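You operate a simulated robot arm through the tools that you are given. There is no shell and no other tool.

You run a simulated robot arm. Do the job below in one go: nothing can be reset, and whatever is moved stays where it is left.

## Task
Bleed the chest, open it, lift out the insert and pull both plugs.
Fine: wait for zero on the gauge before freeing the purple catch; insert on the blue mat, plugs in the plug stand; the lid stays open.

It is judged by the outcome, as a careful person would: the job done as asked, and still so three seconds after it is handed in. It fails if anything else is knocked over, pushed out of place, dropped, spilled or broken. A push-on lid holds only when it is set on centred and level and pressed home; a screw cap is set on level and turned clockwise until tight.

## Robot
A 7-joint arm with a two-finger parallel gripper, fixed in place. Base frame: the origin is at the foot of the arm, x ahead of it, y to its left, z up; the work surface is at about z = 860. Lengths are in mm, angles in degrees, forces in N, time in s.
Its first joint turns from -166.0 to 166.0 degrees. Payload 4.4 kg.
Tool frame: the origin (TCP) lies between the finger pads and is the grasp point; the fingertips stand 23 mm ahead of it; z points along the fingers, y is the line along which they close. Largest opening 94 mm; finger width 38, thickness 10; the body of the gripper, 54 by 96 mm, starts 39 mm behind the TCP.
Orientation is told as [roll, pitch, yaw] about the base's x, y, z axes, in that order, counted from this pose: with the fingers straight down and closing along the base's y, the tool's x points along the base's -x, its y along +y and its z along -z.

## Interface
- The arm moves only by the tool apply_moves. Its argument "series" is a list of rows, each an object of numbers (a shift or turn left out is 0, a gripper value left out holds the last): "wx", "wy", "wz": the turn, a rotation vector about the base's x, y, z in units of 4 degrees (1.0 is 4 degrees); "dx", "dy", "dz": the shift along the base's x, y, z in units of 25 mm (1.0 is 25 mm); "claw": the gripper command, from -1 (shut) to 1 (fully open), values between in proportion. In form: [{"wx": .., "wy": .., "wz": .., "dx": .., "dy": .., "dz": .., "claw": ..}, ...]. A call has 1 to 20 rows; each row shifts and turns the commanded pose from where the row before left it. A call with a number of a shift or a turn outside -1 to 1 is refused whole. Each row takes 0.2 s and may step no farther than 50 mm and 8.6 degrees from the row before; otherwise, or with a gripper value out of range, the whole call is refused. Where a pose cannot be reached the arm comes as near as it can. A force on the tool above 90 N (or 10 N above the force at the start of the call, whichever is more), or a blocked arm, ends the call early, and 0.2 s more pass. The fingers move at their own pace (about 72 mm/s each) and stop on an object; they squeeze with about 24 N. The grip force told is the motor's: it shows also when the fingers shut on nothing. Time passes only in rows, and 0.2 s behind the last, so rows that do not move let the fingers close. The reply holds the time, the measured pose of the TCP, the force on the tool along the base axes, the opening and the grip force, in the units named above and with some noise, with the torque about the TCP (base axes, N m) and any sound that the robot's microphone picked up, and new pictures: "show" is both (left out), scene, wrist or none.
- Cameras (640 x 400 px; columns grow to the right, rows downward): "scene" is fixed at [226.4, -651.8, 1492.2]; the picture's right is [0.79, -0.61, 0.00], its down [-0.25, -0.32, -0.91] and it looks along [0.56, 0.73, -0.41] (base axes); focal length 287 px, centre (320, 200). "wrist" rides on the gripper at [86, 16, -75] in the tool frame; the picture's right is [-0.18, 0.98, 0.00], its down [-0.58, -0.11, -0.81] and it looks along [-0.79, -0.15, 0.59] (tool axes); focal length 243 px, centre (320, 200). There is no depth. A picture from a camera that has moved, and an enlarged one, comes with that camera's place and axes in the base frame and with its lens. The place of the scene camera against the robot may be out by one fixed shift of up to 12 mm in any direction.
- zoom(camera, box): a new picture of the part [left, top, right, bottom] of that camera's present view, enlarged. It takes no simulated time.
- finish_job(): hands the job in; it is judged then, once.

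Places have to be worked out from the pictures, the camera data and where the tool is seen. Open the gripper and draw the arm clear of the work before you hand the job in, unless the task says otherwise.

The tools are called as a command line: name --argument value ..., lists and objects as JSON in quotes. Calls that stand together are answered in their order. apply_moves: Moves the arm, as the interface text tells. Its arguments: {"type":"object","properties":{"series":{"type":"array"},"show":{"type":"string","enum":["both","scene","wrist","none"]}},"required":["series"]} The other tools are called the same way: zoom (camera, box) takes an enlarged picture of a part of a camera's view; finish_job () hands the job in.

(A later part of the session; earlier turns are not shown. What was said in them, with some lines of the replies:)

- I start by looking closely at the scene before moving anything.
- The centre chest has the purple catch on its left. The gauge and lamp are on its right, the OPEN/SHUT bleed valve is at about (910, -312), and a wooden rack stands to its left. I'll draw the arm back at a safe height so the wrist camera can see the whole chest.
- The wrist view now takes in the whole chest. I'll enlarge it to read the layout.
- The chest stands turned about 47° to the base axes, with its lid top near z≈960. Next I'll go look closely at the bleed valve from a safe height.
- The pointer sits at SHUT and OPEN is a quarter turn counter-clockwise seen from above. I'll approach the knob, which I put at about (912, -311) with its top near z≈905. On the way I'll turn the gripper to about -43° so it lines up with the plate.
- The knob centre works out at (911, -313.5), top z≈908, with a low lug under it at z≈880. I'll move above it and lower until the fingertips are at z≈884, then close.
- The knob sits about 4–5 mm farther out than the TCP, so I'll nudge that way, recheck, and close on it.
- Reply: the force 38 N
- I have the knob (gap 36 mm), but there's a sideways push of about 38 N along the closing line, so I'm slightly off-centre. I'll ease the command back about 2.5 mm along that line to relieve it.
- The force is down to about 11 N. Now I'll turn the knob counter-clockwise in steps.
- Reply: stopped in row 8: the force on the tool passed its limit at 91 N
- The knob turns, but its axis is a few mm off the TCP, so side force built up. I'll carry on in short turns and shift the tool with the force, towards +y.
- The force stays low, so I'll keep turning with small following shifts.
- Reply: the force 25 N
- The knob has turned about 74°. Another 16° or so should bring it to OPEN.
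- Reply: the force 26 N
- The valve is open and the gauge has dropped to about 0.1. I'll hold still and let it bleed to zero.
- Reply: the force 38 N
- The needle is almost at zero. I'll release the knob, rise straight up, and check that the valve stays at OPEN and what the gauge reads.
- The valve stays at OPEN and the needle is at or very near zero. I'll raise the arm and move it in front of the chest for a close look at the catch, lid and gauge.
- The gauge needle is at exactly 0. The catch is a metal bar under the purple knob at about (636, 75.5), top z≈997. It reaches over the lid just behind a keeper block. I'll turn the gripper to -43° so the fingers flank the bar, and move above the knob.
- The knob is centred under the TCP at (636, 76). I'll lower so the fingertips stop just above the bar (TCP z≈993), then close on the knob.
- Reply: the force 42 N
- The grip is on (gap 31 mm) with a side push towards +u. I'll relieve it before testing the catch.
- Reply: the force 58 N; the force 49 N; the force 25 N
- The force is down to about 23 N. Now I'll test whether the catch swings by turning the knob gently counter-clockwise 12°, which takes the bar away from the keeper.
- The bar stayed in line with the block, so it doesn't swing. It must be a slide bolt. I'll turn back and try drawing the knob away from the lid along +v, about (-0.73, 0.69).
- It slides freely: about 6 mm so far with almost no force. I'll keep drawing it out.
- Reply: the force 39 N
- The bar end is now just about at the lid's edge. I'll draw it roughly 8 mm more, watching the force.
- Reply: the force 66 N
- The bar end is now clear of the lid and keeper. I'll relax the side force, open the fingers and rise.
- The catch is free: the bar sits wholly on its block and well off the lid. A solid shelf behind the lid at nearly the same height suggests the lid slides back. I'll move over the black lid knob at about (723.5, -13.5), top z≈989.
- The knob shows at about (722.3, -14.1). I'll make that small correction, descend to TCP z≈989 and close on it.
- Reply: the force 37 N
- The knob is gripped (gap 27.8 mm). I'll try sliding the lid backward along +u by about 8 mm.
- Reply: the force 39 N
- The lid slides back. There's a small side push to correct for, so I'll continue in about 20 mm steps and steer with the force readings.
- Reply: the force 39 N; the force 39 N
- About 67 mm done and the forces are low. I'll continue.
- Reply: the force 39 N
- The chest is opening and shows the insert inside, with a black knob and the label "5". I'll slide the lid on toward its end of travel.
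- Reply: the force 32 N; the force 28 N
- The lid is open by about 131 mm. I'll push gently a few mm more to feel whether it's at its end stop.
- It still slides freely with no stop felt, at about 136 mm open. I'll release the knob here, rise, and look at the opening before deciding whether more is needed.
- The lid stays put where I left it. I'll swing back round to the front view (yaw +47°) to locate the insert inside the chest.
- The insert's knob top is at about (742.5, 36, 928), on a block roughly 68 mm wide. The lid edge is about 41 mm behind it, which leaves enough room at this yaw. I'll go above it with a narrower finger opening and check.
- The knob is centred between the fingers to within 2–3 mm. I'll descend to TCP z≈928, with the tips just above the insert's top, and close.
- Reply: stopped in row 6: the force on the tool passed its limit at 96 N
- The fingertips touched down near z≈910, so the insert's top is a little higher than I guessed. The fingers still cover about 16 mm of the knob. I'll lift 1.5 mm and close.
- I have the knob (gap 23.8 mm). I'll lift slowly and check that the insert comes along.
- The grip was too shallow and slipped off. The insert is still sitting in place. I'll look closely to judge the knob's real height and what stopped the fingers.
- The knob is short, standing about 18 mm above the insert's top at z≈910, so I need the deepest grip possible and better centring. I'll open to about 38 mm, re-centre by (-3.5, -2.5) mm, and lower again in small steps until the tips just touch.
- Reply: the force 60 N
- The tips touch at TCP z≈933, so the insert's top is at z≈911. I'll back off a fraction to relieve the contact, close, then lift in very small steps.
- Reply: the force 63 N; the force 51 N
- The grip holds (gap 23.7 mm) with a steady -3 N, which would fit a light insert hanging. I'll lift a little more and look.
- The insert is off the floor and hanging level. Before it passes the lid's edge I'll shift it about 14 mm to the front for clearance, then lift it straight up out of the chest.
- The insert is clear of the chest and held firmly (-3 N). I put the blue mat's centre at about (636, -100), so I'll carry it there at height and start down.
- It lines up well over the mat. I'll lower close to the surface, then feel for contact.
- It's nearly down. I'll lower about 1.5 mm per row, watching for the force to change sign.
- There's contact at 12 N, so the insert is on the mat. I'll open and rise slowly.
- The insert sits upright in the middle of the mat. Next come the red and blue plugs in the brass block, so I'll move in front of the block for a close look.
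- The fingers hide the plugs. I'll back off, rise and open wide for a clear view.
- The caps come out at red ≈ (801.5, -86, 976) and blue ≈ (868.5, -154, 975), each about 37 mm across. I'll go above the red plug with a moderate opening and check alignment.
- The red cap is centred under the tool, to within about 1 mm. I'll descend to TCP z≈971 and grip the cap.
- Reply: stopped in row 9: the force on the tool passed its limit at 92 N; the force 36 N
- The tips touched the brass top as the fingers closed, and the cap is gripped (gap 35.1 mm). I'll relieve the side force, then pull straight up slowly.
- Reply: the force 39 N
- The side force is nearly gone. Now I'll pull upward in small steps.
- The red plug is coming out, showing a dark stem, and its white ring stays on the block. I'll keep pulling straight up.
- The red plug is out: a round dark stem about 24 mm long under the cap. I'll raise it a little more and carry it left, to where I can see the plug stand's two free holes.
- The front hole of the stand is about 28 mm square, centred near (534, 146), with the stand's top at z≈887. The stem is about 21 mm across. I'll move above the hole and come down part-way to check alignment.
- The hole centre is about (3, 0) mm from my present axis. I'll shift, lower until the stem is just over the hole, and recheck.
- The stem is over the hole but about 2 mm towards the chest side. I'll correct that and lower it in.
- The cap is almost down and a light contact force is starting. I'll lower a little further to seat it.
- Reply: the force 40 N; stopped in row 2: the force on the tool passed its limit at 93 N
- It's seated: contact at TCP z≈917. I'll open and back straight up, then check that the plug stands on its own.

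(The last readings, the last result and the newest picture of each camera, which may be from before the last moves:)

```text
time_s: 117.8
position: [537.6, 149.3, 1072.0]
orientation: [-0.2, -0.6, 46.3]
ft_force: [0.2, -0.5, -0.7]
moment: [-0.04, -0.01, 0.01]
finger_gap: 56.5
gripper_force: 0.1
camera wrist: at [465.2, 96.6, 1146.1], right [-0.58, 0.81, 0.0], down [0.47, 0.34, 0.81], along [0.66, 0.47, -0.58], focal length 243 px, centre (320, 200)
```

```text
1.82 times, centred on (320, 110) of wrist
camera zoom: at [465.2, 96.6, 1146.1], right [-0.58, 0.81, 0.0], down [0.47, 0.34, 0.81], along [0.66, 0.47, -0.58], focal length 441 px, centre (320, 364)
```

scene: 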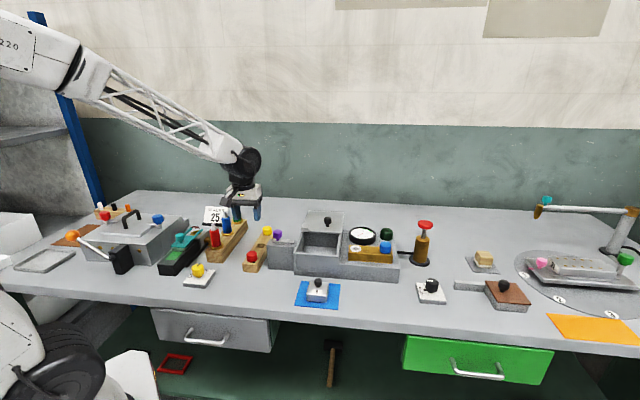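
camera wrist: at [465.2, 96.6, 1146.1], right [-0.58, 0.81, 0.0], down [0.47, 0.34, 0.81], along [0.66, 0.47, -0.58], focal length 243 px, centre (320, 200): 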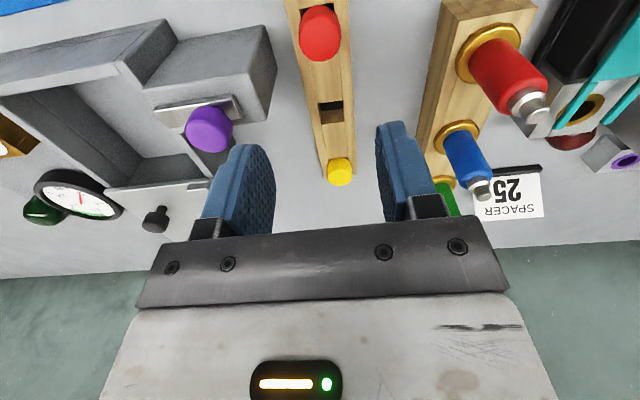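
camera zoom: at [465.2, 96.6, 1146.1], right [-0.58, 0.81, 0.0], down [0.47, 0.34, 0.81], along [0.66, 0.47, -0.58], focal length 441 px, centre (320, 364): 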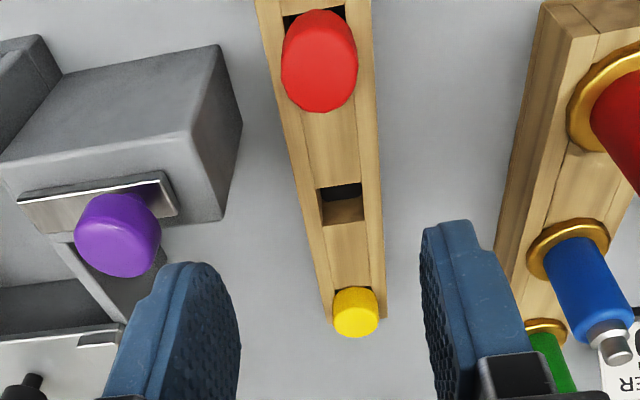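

The red plug sits properly in the stand. I'll straighten the small tool tilt and travel back over to the blue plug at about (868.5, -154).

apply_moves --series '[{"wx": -0.073, "wy": 0.14}, {"dx": 0.945, "dy": -0.866}, {"dx": 0.945, "dy": -0.866}, {"dx": 0.945, "dy": -0.866}, {"dx": 0.945, "dy": -0.866}, {"dx": 0.945, "dy": -0.866}, {"dx": 0.945, "dy": -0.866}, {"dx": 0.945, "dy": -0.866}, {"dx": 0.945, "dy": -0.866}, {"dx": 0.945, "dy": -0.866}, {"dx": 0.945, "dy": -0.866}, {"dx": 0.945, "dy": -0.866}, {"dx": 0.945, "dy": -0.866}, {"dx": 0.945, "dy": -0.866}, {"dx": 0.945, "dy": -0.866}, {"dz": -0.5}, {"dz": -0.5}, {}]' --show "both"

zoom --camera "wrist" --box '[230, 40, 410, 220]'

```text
time_s: 121.5
position: [863.8, -153.3, 1049.2]
orientation: [0.1, 0.1, 46.3]
ft_force: [0.4, -0.1, 0.9]
moment: [-0.01, 0.02, -0.01]
finger_gap: 56.3
gripper_force: 0.1
camera wrist: at [793.0, -204.0, 1123.2], right [-0.58, 0.81, 0.0], down [0.48, 0.35, 0.81], along [0.65, 0.47, -0.59], focal length 243 px, centre (320, 200)
```

scene: 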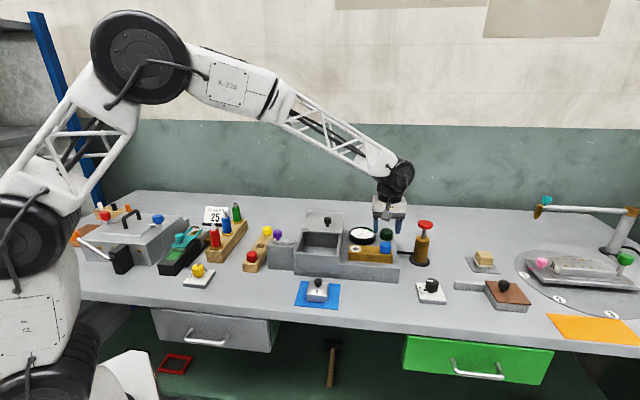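
wrist: 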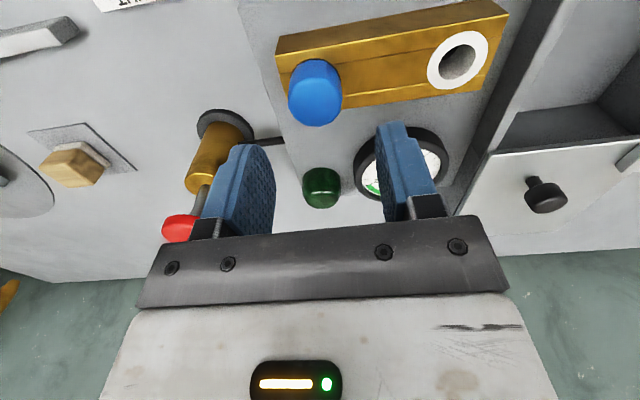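

```text
2.22 times, centred on (320, 130) of wrist
camera zoom: at [793.0, -204.0, 1123.2], right [-0.58, 0.81, 0.0], down [0.48, 0.35, 0.81], along [0.65, 0.47, -0.59], focal length 539 px, centre (320, 356)
```

zoom: 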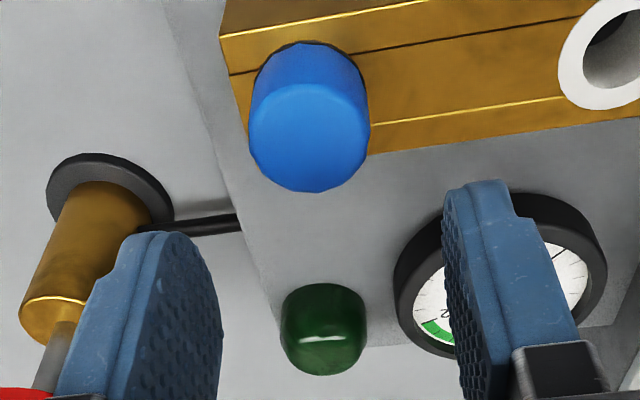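

The blue cap is centred at (869.4, -153.1). I'll shift there, descend to z≈979 and grip it.

apply_moves --series '[{"dx": 0.22, "dy": 0.01}, {"dz": -0.7}, {"dz": -0.7}, {"dz": -0.7}, {"dz": -0.5}, {"dz": -0.18}, {}, {"claw": -1}, {}, {}, {}]' --show "wrist"

```text
time_s: 124.0
position: [871.0, -155.8, 979.0]
orientation: [0.0, 0.1, 46.3]
ft_force: [-8.1, 8.4, 1.7]
moment: [0.24, 0.24, 0.0]
finger_gap: 34.8
gripper_force: 23.5
camera wrist: at [800.0, -204.9, 1052.5], right [-0.58, 0.81, 0.0], down [0.48, 0.35, 0.81], along [0.65, 0.47, -0.59], focal length 243 px, centre (320, 200)
```

wrist: 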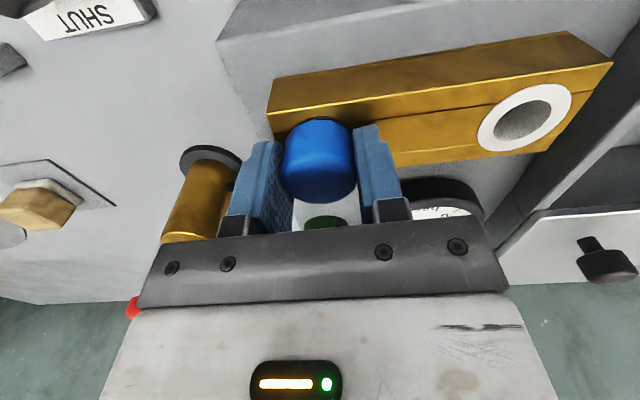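

Good grip (gap 34.8 mm) with almost no side force. I'll pull up slowly.

apply_moves --series '[{"dz": 0.08}, {"dz": 0.08}, {"dz": 0.1}, {}]' --show "none"

apply_moves --series '[{"dz": 0.12}, {"dz": 0.15}, {"dz": 0.15}, {}]' --show "both"

zoom --camera "scene" --box '[345, 210, 425, 275]'

```text
time_s: 125.0
position: [872.6, -154.9, 983.5]
orientation: [0.1, 0.1, 46.3]
ft_force: [-17.8, 15.7, -12.6]
moment: [0.61, 0.56, -0.06]
finger_gap: 35.8
gripper_force: 23.6
```

```text
time_s: 126.0
position: [872.0, -154.1, 995.5]
orientation: [0.0, -0.1, 46.2]
ft_force: [-12.8, 8.6, -7.0]
moment: [0.39, 0.56, -0.04]
finger_gap: 36.0
gripper_force: 23.7
camera wrist: at [802.3, -204.8, 1069.9], right [-0.58, 0.81, 0.0], down [0.48, 0.35, 0.81], along [0.65, 0.47, -0.59], focal length 243 px, centre (320, 200)
```

scene: 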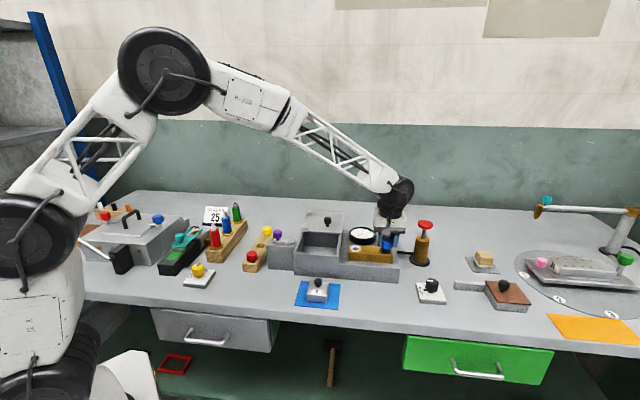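
wrist: 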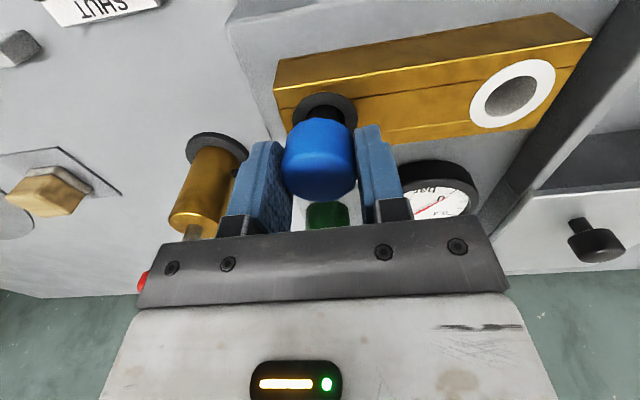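

```text
6.15 times, centred on (385, 242) of scene
camera zoom: at [226.4, -651.8, 1492.2], right [0.79, -0.61, 0.0], down [-0.25, -0.32, -0.91], along [0.56, 0.73, -0.41], focal length 1766 px, centre (-80, -62)
```

zoom: 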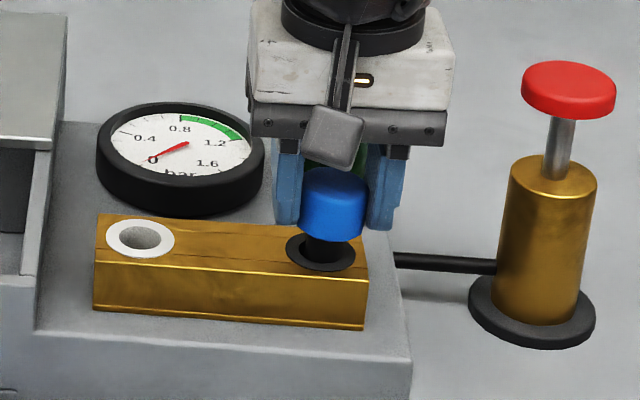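

The blue plug is rising too. There's a slight drag towards +v, so I'll ease that way and keep pulling up.

apply_moves --series '[{"dx": -0.015, "dy": 0.014}, {"dz": 0.15}, {"dz": 0.2}, {"dz": 0.2}, {"dz": 0.3}, {"dz": 0.3}, {"dz": 0.4}, {"dz": 0.4}, {"dz": 0.4}, {"dz": 0.4}, {"dz": 0.4}, {"dz": 0.4}, {}]' --show "both"

zoom --camera "scene" --box '[345, 195, 425, 275]'

zoom --camera "wrist" --box '[230, 60, 410, 220]'

```text
time_s: 128.8
position: [872.1, -151.7, 1082.5]
orientation: [0.0, 0.1, 46.3]
ft_force: [0.5, 0.2, -1.5]
moment: [-0.01, -0.02, 0.01]
finger_gap: 34.8
gripper_force: 24.1
camera wrist: at [801.9, -203.1, 1158.1], right [-0.58, 0.81, 0.0], down [0.48, 0.35, 0.81], along [0.65, 0.47, -0.59], focal length 243 px, centre (320, 200)
```

scene: 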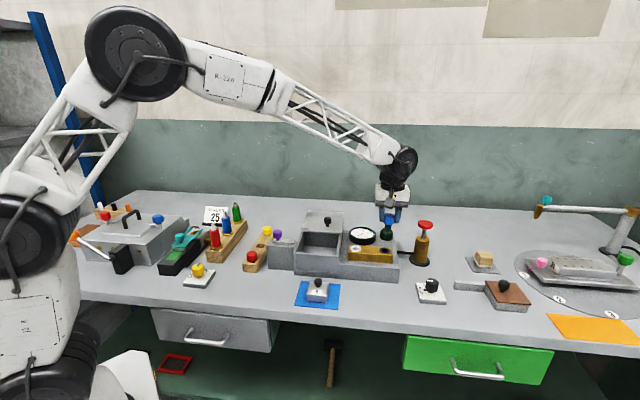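
wrist: 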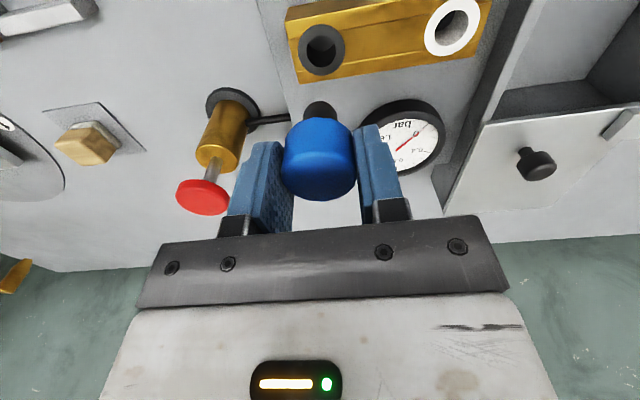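

```text
5.00 times, centred on (385, 235) of scene
camera zoom: at [226.4, -651.8, 1492.2], right [0.79, -0.61, 0.0], down [-0.25, -0.32, -0.91], along [0.56, 0.73, -0.41], focal length 1435 px, centre (-5, 25)
```

zoom: 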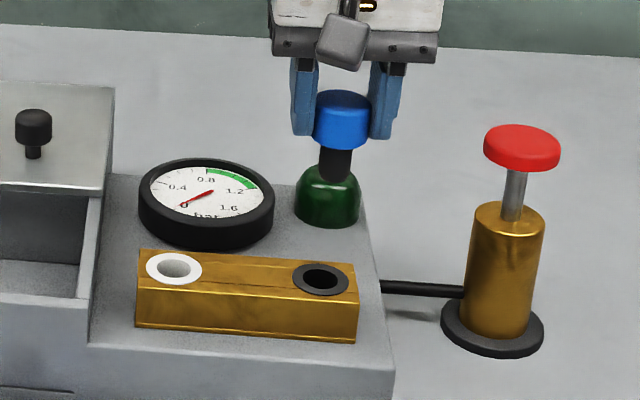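

```text
2.50 times, centred on (320, 140) of wrist
camera zoom: at [801.9, -203.1, 1158.1], right [-0.58, 0.81, 0.0], down [0.48, 0.35, 0.81], along [0.65, 0.47, -0.59], focal length 606 px, centre (320, 350)
```

zoom: 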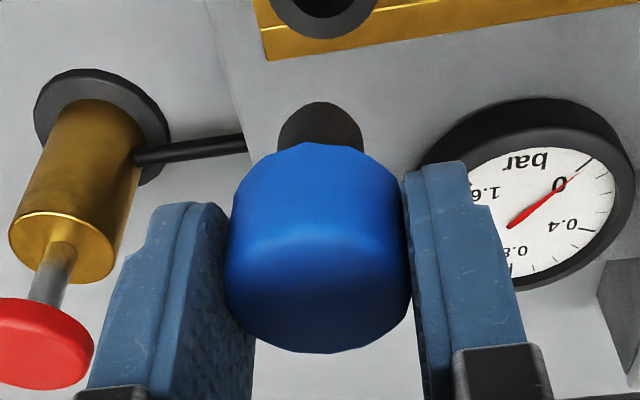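

Both sockets are now empty and the blue plug hangs straight. I'll carry it over to the middle hole of the stand, near (597, 209).

apply_moves --series '[{"dz": 0.5}, {"dx": -0.35, "dy": 0.45}, {"dx": -0.69, "dy": 0.9}, {"dx": -0.69, "dy": 0.9}, {"dx": -0.69, "dy": 0.9}, {"dx": -0.69, "dy": 0.9}, {"dx": -0.69, "dy": 0.9}, {"dx": -0.69, "dy": 0.9}, {"dx": -0.69, "dy": 0.9}, {"dx": -0.69, "dy": 0.9}, {"dx": -0.69, "dy": 0.9}, {"dx": -0.69, "dy": 0.9}, {"dx": -0.69, "dy": 0.9}, {"dx": -0.69, "dy": 0.9}, {"dx": -0.69, "dy": 0.9}, {"dx": -0.69, "dy": 0.9}, {"dx": -0.69, "dy": 0.9}, {"dx": -0.34, "dy": 0.44}, {}]' --show "none"

apply_moves --series '[{"dz": -0.8}, {"dz": -0.9}, {"dz": -0.9}, {"dz": -0.9}, {"dz": -0.7}, {}]' --show "both"

zoom --camera "wrist" --box '[280, 20, 360, 120]'

zoom --camera "scene" --box '[230, 205, 310, 285]'

```text
time_s: 132.8
position: [596.2, 205.6, 1096.8]
orientation: [0.0, 0.1, 46.4]
ft_force: [0.6, 0.2, -0.5]
moment: [0.01, 0.0, 0.02]
finger_gap: 34.9
gripper_force: 23.8
```

```text
time_s: 134.2
position: [598.5, 206.5, 990.5]
orientation: [0.0, 0.0, 46.2]
ft_force: [0.3, -0.4, -1.1]
moment: [0.02, 0.05, 0.03]
finger_gap: 34.6
gripper_force: 23.8
camera wrist: at [527.1, 156.2, 1066.2], right [-0.58, 0.81, 0.0], down [0.48, 0.35, 0.81], along [0.65, 0.47, -0.59], focal length 243 px, centre (320, 200)
```

scene: 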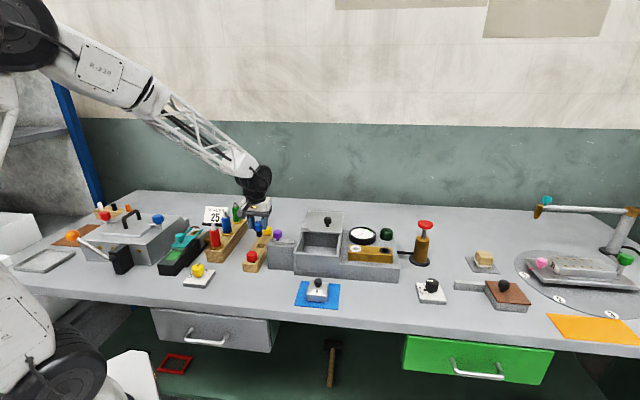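
wrist: 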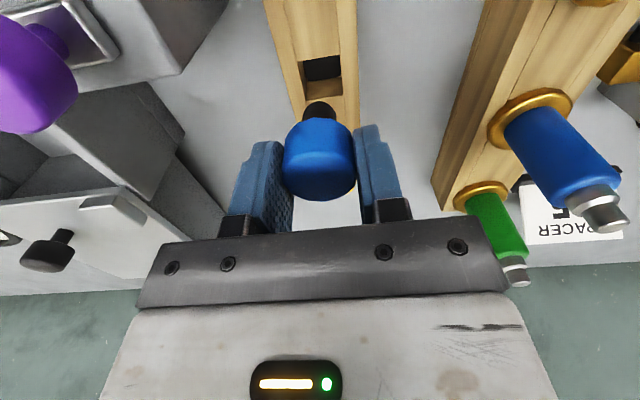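

```text
4.00 times, centred on (320, 70) of wrist
camera zoom: at [527.1, 156.2, 1066.2], right [-0.58, 0.81, 0.0], down [0.48, 0.35, 0.81], along [0.65, 0.47, -0.59], focal length 970 px, centre (320, 720)
```

zoom: 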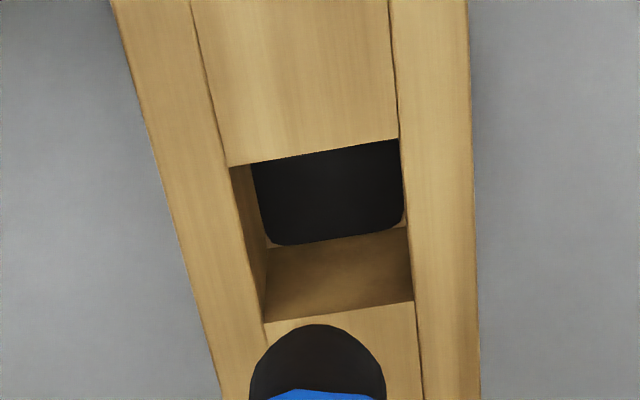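

```text
5.00 times, centred on (270, 245) of scene
camera zoom: at [226.4, -651.8, 1492.2], right [0.79, -0.61, 0.0], down [-0.25, -0.32, -0.91], along [0.56, 0.73, -0.41], focal length 1435 px, centre (570, -25)
```

zoom: 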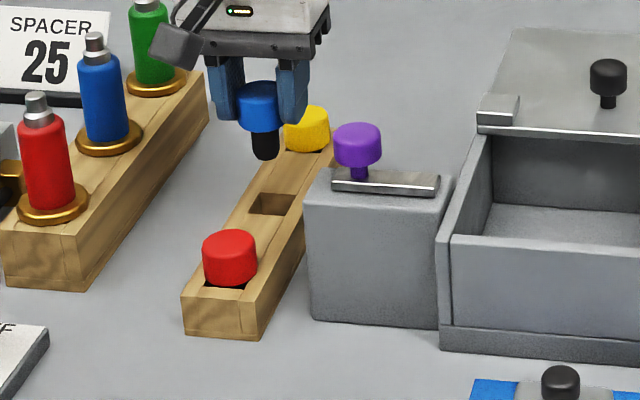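

The middle hole is about (1.3, 2.3) mm from my axis. I'll shift, lower to just above the hole and recheck.

apply_moves --series '[{"dx": 0.05, "dy": 0.09, "dz": -0.4}, {"dz": -0.5}, {"dz": -0.5}, {"dz": -0.4}, {}]' --show "wrist"

zoom --camera "wrist" --box '[250, 60, 390, 200]'

zoom --camera "scene" --box '[230, 220, 290, 280]'

```text
time_s: 135.3
position: [598.2, 208.4, 944.9]
orientation: [0.0, 0.1, 46.3]
ft_force: [-0.4, -1.0, -0.3]
moment: [0.0, -0.02, 0.0]
finger_gap: 34.8
gripper_force: 24.0
camera wrist: at [527.8, 157.4, 1020.0], right [-0.58, 0.81, 0.0], down [0.48, 0.35, 0.81], along [0.65, 0.47, -0.59], focal length 243 px, centre (320, 200)
```

wrist: 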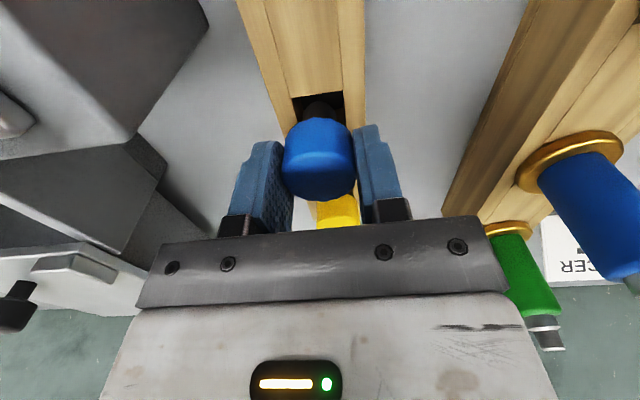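

```text
2.86 times, centred on (320, 130) of wrist
camera zoom: at [527.8, 157.4, 1020.0], right [-0.58, 0.81, 0.0], down [0.48, 0.35, 0.81], along [0.65, 0.47, -0.59], focal length 693 px, centre (320, 400)
```

zoom: 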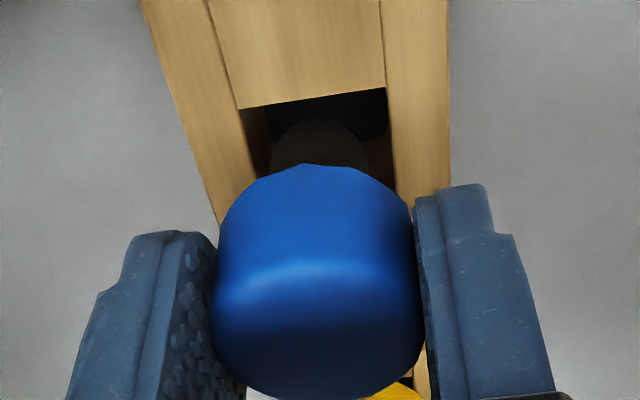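

```text
6.67 times, centred on (260, 250) of scene
camera zoom: at [226.4, -651.8, 1492.2], right [0.79, -0.61, 0.0], down [-0.25, -0.32, -0.91], along [0.56, 0.73, -0.41], focal length 1913 px, centre (720, -133)
```

zoom: 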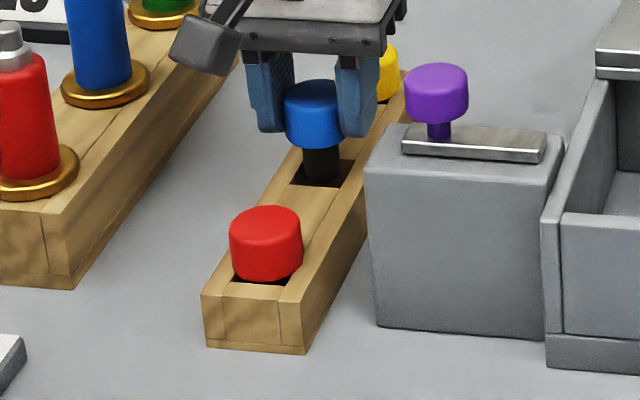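

The stem is well inside the hole's outline, about 2 mm short in depth. I'll correct that and lower it in.

apply_moves --series '[{"dx": 0.045, "dy": 0.052}, {"dz": -0.25}, {"dz": -0.25}, {"dz": -0.25}, {"dz": -0.2}, {"dz": -0.1}, {}]' --show "wrist"

zoom --camera "scene" --box '[230, 220, 290, 280]'

```text
time_s: 136.9
position: [599.1, 208.5, 921.0]
orientation: [0.0, 0.2, 46.4]
ft_force: [0.0, 0.1, -1.3]
moment: [0.0, 0.01, 0.0]
finger_gap: 34.9
gripper_force: 23.7
camera wrist: at [529.0, 158.8, 995.2], right [-0.58, 0.81, 0.0], down [0.48, 0.35, 0.81], along [0.65, 0.47, -0.59], focal length 243 px, centre (320, 200)
```

wrist: 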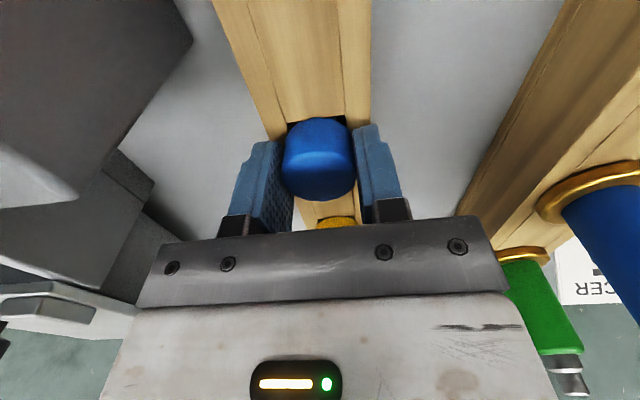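

```text
6.67 times, centred on (260, 250) of scene
camera zoom: at [226.4, -651.8, 1492.2], right [0.79, -0.61, 0.0], down [-0.25, -0.32, -0.91], along [0.56, 0.73, -0.41], focal length 1913 px, centre (720, -133)
```

zoom: 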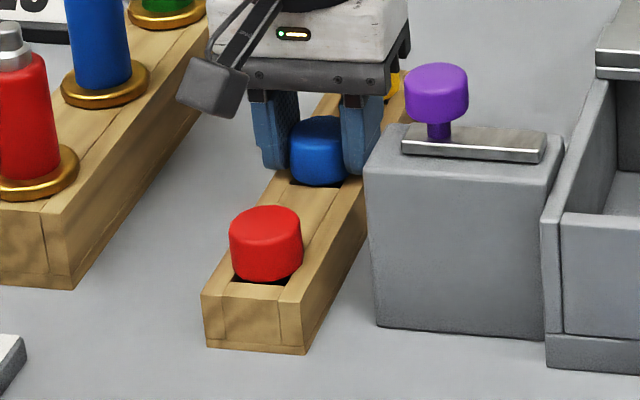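

The stem went in without resistance and the cap is a few mm above the stand. I'll lower in small steps until it seats.

apply_moves --series '[{"dz": -0.06}, {"dz": -0.06}, {}]' --show "none"

apply_moves --series '[{"dz": -0.04}, {}]' --show "none"

```text
time_s: 137.8
position: [598.6, 210.7, 918.2]
orientation: [0.0, 0.1, 46.4]
ft_force: [-7.6, 1.4, 28.7]
moment: [0.22, 0.27, 0.03]
finger_gap: 35.0
gripper_force: 23.6
```

```text
time_s: 138.3
position: [599.4, 208.6, 917.1]
orientation: [0.1, 0.0, 46.3]
ft_force: [10.9, 6.1, 27.7]
moment: [0.19, 0.23, -0.19]
finger_gap: 34.9
gripper_force: 24.3
```

It's seated at 28 N of contact, the same height as the red one. I'll release and rise.

apply_moves --series '[{"dz": 0.03}, {"claw": 0.2}, {}, {}, {"dz": 0.4}, {"dz": 0.8}, {"dz": 1}, {"dz": 1}, {"dz": 1}, {"dz": 1}, {"dz": 1}, {"dz": 1}, {}]' --show "both"

zoom --camera "scene" --box '[230, 205, 310, 285]'

zoom --camera "wrist" --box '[230, 0, 410, 220]'

```text
time_s: 141.2
position: [597.5, 209.4, 1099.3]
orientation: [0.0, 0.1, 46.4]
ft_force: [0.1, -0.3, 0.7]
moment: [-0.01, -0.01, -0.01]
finger_gap: 56.2
gripper_force: 0.0
camera wrist: at [527.2, 158.8, 1174.5], right [-0.58, 0.81, 0.0], down [0.48, 0.35, 0.81], along [0.65, 0.47, -0.59], focal length 243 px, centre (320, 200)
```

scene: 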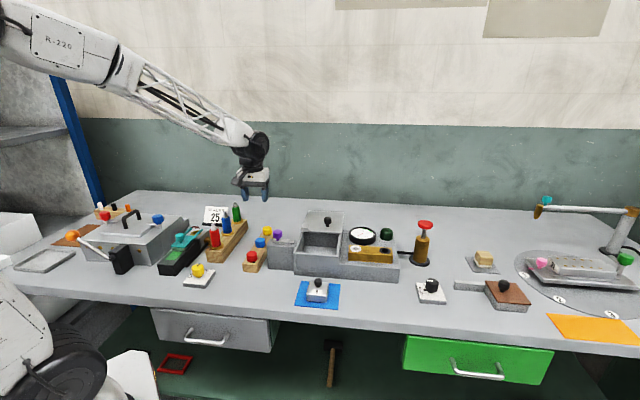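
wrist: 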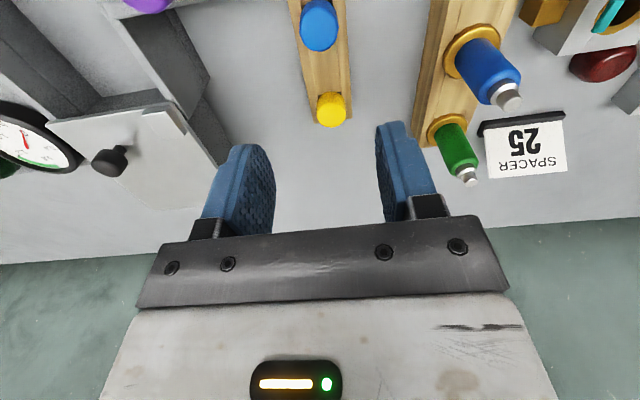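

```text
5.00 times, centred on (270, 245) of scene
camera zoom: at [226.4, -651.8, 1492.2], right [0.79, -0.61, 0.0], down [-0.25, -0.32, -0.91], along [0.56, 0.73, -0.41], focal length 1435 px, centre (570, -25)
```

zoom: 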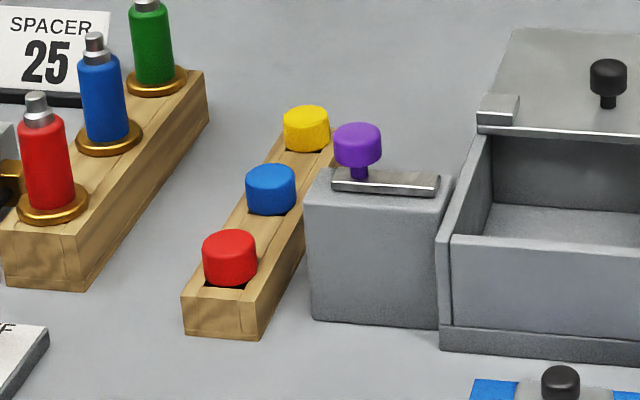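

```text
1.82 times, centred on (320, 110) of wrist
camera zoom: at [527.2, 158.8, 1174.5], right [-0.58, 0.81, 0.0], down [0.48, 0.35, 0.81], along [0.65, 0.47, -0.59], focal length 441 px, centre (320, 364)
```

zoom: 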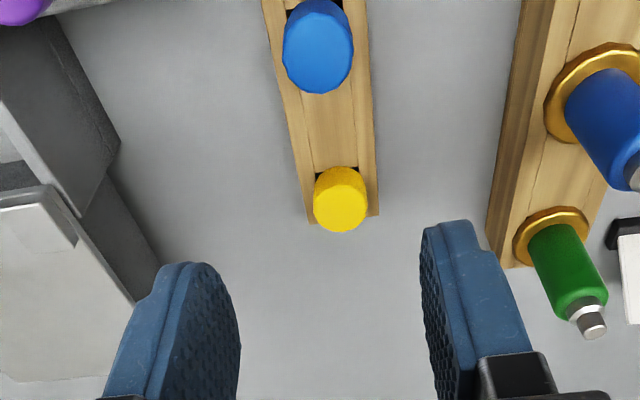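

Both plugs sit in the stand, upright beside the yellow one. I'll open fully and draw the arm up and back, clear of the work, then take a last look.

apply_moves --series '[{"dz": 1, "claw": 1}, {"dz": 1}, {"dz": 1}, {"dz": 1}, {"dx": -0.7, "dy": -0.5, "dz": 0.5}, {"dx": -0.8, "dy": -0.6, "dz": 0.3}, {"dx": -0.8, "dy": -0.7}, {"dx": -0.8, "dy": -0.7}, {"dx": -0.8, "dy": -0.7}, {"dx": -0.8, "dy": -0.7}, {"dx": -0.6, "dy": -0.7}, {}, {}, {}]' --show "both"

zoom --camera "scene" --box '[225, 195, 455, 320]'

zoom --camera "scene" --box '[280, 200, 360, 310]'

```text
time_s: 144.2
position: [467.4, 95.5, 1215.3]
orientation: [0.0, 0.1, 46.3]
ft_force: [0.0, 0.0, 1.3]
moment: [0.02, 0.01, 0.01]
finger_gap: 94.2
gripper_force: 0.1
camera wrist: at [396.0, 44.1, 1290.6], right [-0.58, 0.81, 0.0], down [0.48, 0.35, 0.81], along [0.65, 0.47, -0.59], focal length 243 px, centre (320, 200)
```

scene: 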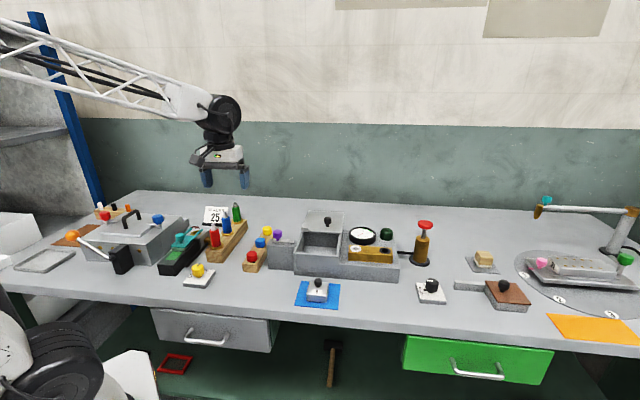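
wrist: 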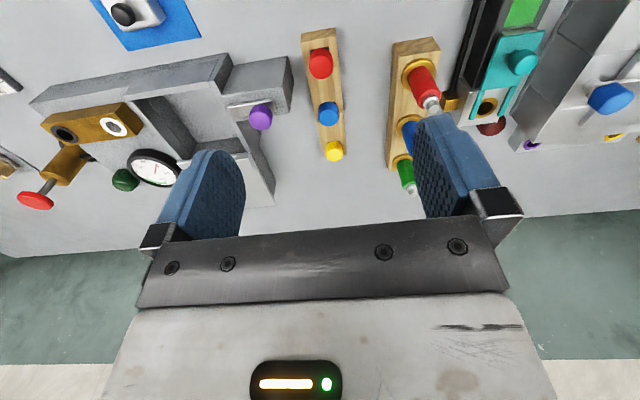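

```text
2.78 times, centred on (340, 258) of scene
camera zoom: at [226.4, -651.8, 1492.2], right [0.79, -0.61, 0.0], down [-0.25, -0.32, -0.91], along [0.56, 0.73, -0.41], focal length 799 px, centre (264, 40)
```

zoom: 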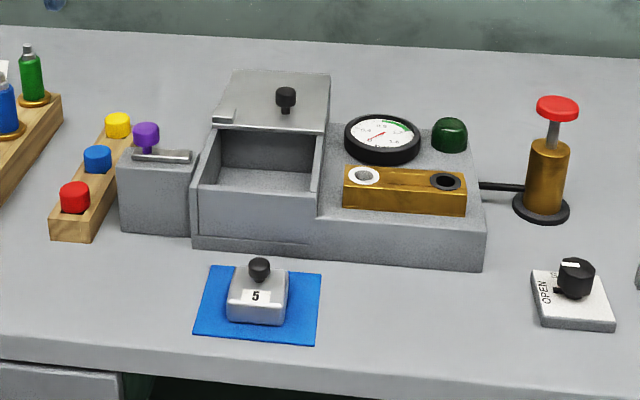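

```text
3.64 times, centred on (320, 255) of scene
camera zoom: at [226.4, -651.8, 1492.2], right [0.79, -0.61, 0.0], down [-0.25, -0.32, -0.91], along [0.56, 0.73, -0.41], focal length 1044 px, centre (320, 0)
```

zoom: 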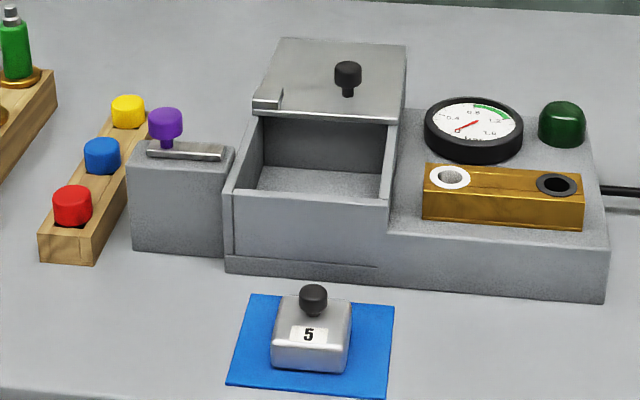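

The last pictures show the job done:
- The gauge is at 0, the valve at OPEN and the purple catch drawn back.
- The lid is slid open and staying put.
- The insert is upright on the blue mat, and the red and blue plugs are in the plug stand.
- Nothing else looks disturbed. The gripper is open and the arm is clear, so I'm handing in.

finish_job

```text
The job is handed in.
```

The job is done and handed in. The chest is bled and open, the insert is on the blue mat, and both plugs are in the plug stand.

- **Bleeding:** I turned the valve to OPEN and waited until the gauge read zero before touching the purple catch. The valve is still at OPEN.
- **Catch and lid:** The catch turned out to be a slide bolt, so I drew it back off the lid. The lid slid back about 136 mm. I didn't feel an end stop, but it has stayed where I left it.
- **Insert:** My first grip on its knob was too shallow and slipped off while the insert was still in the chest. It didn't fall or tip. The second lift held, and it now sits upright in the middle of the mat.
- **Plugs:** The red and blue plugs are in the two free holes of the stand, beside the yellow one already there.

The fingers pressed harder than intended a few times: while turning the valve, on the insert and the brass block, and when seating the red plug. Each time the arm stopped at its force limit. In the last pictures nothing else looks moved or damaged, and the arm is clear with the gripper open.
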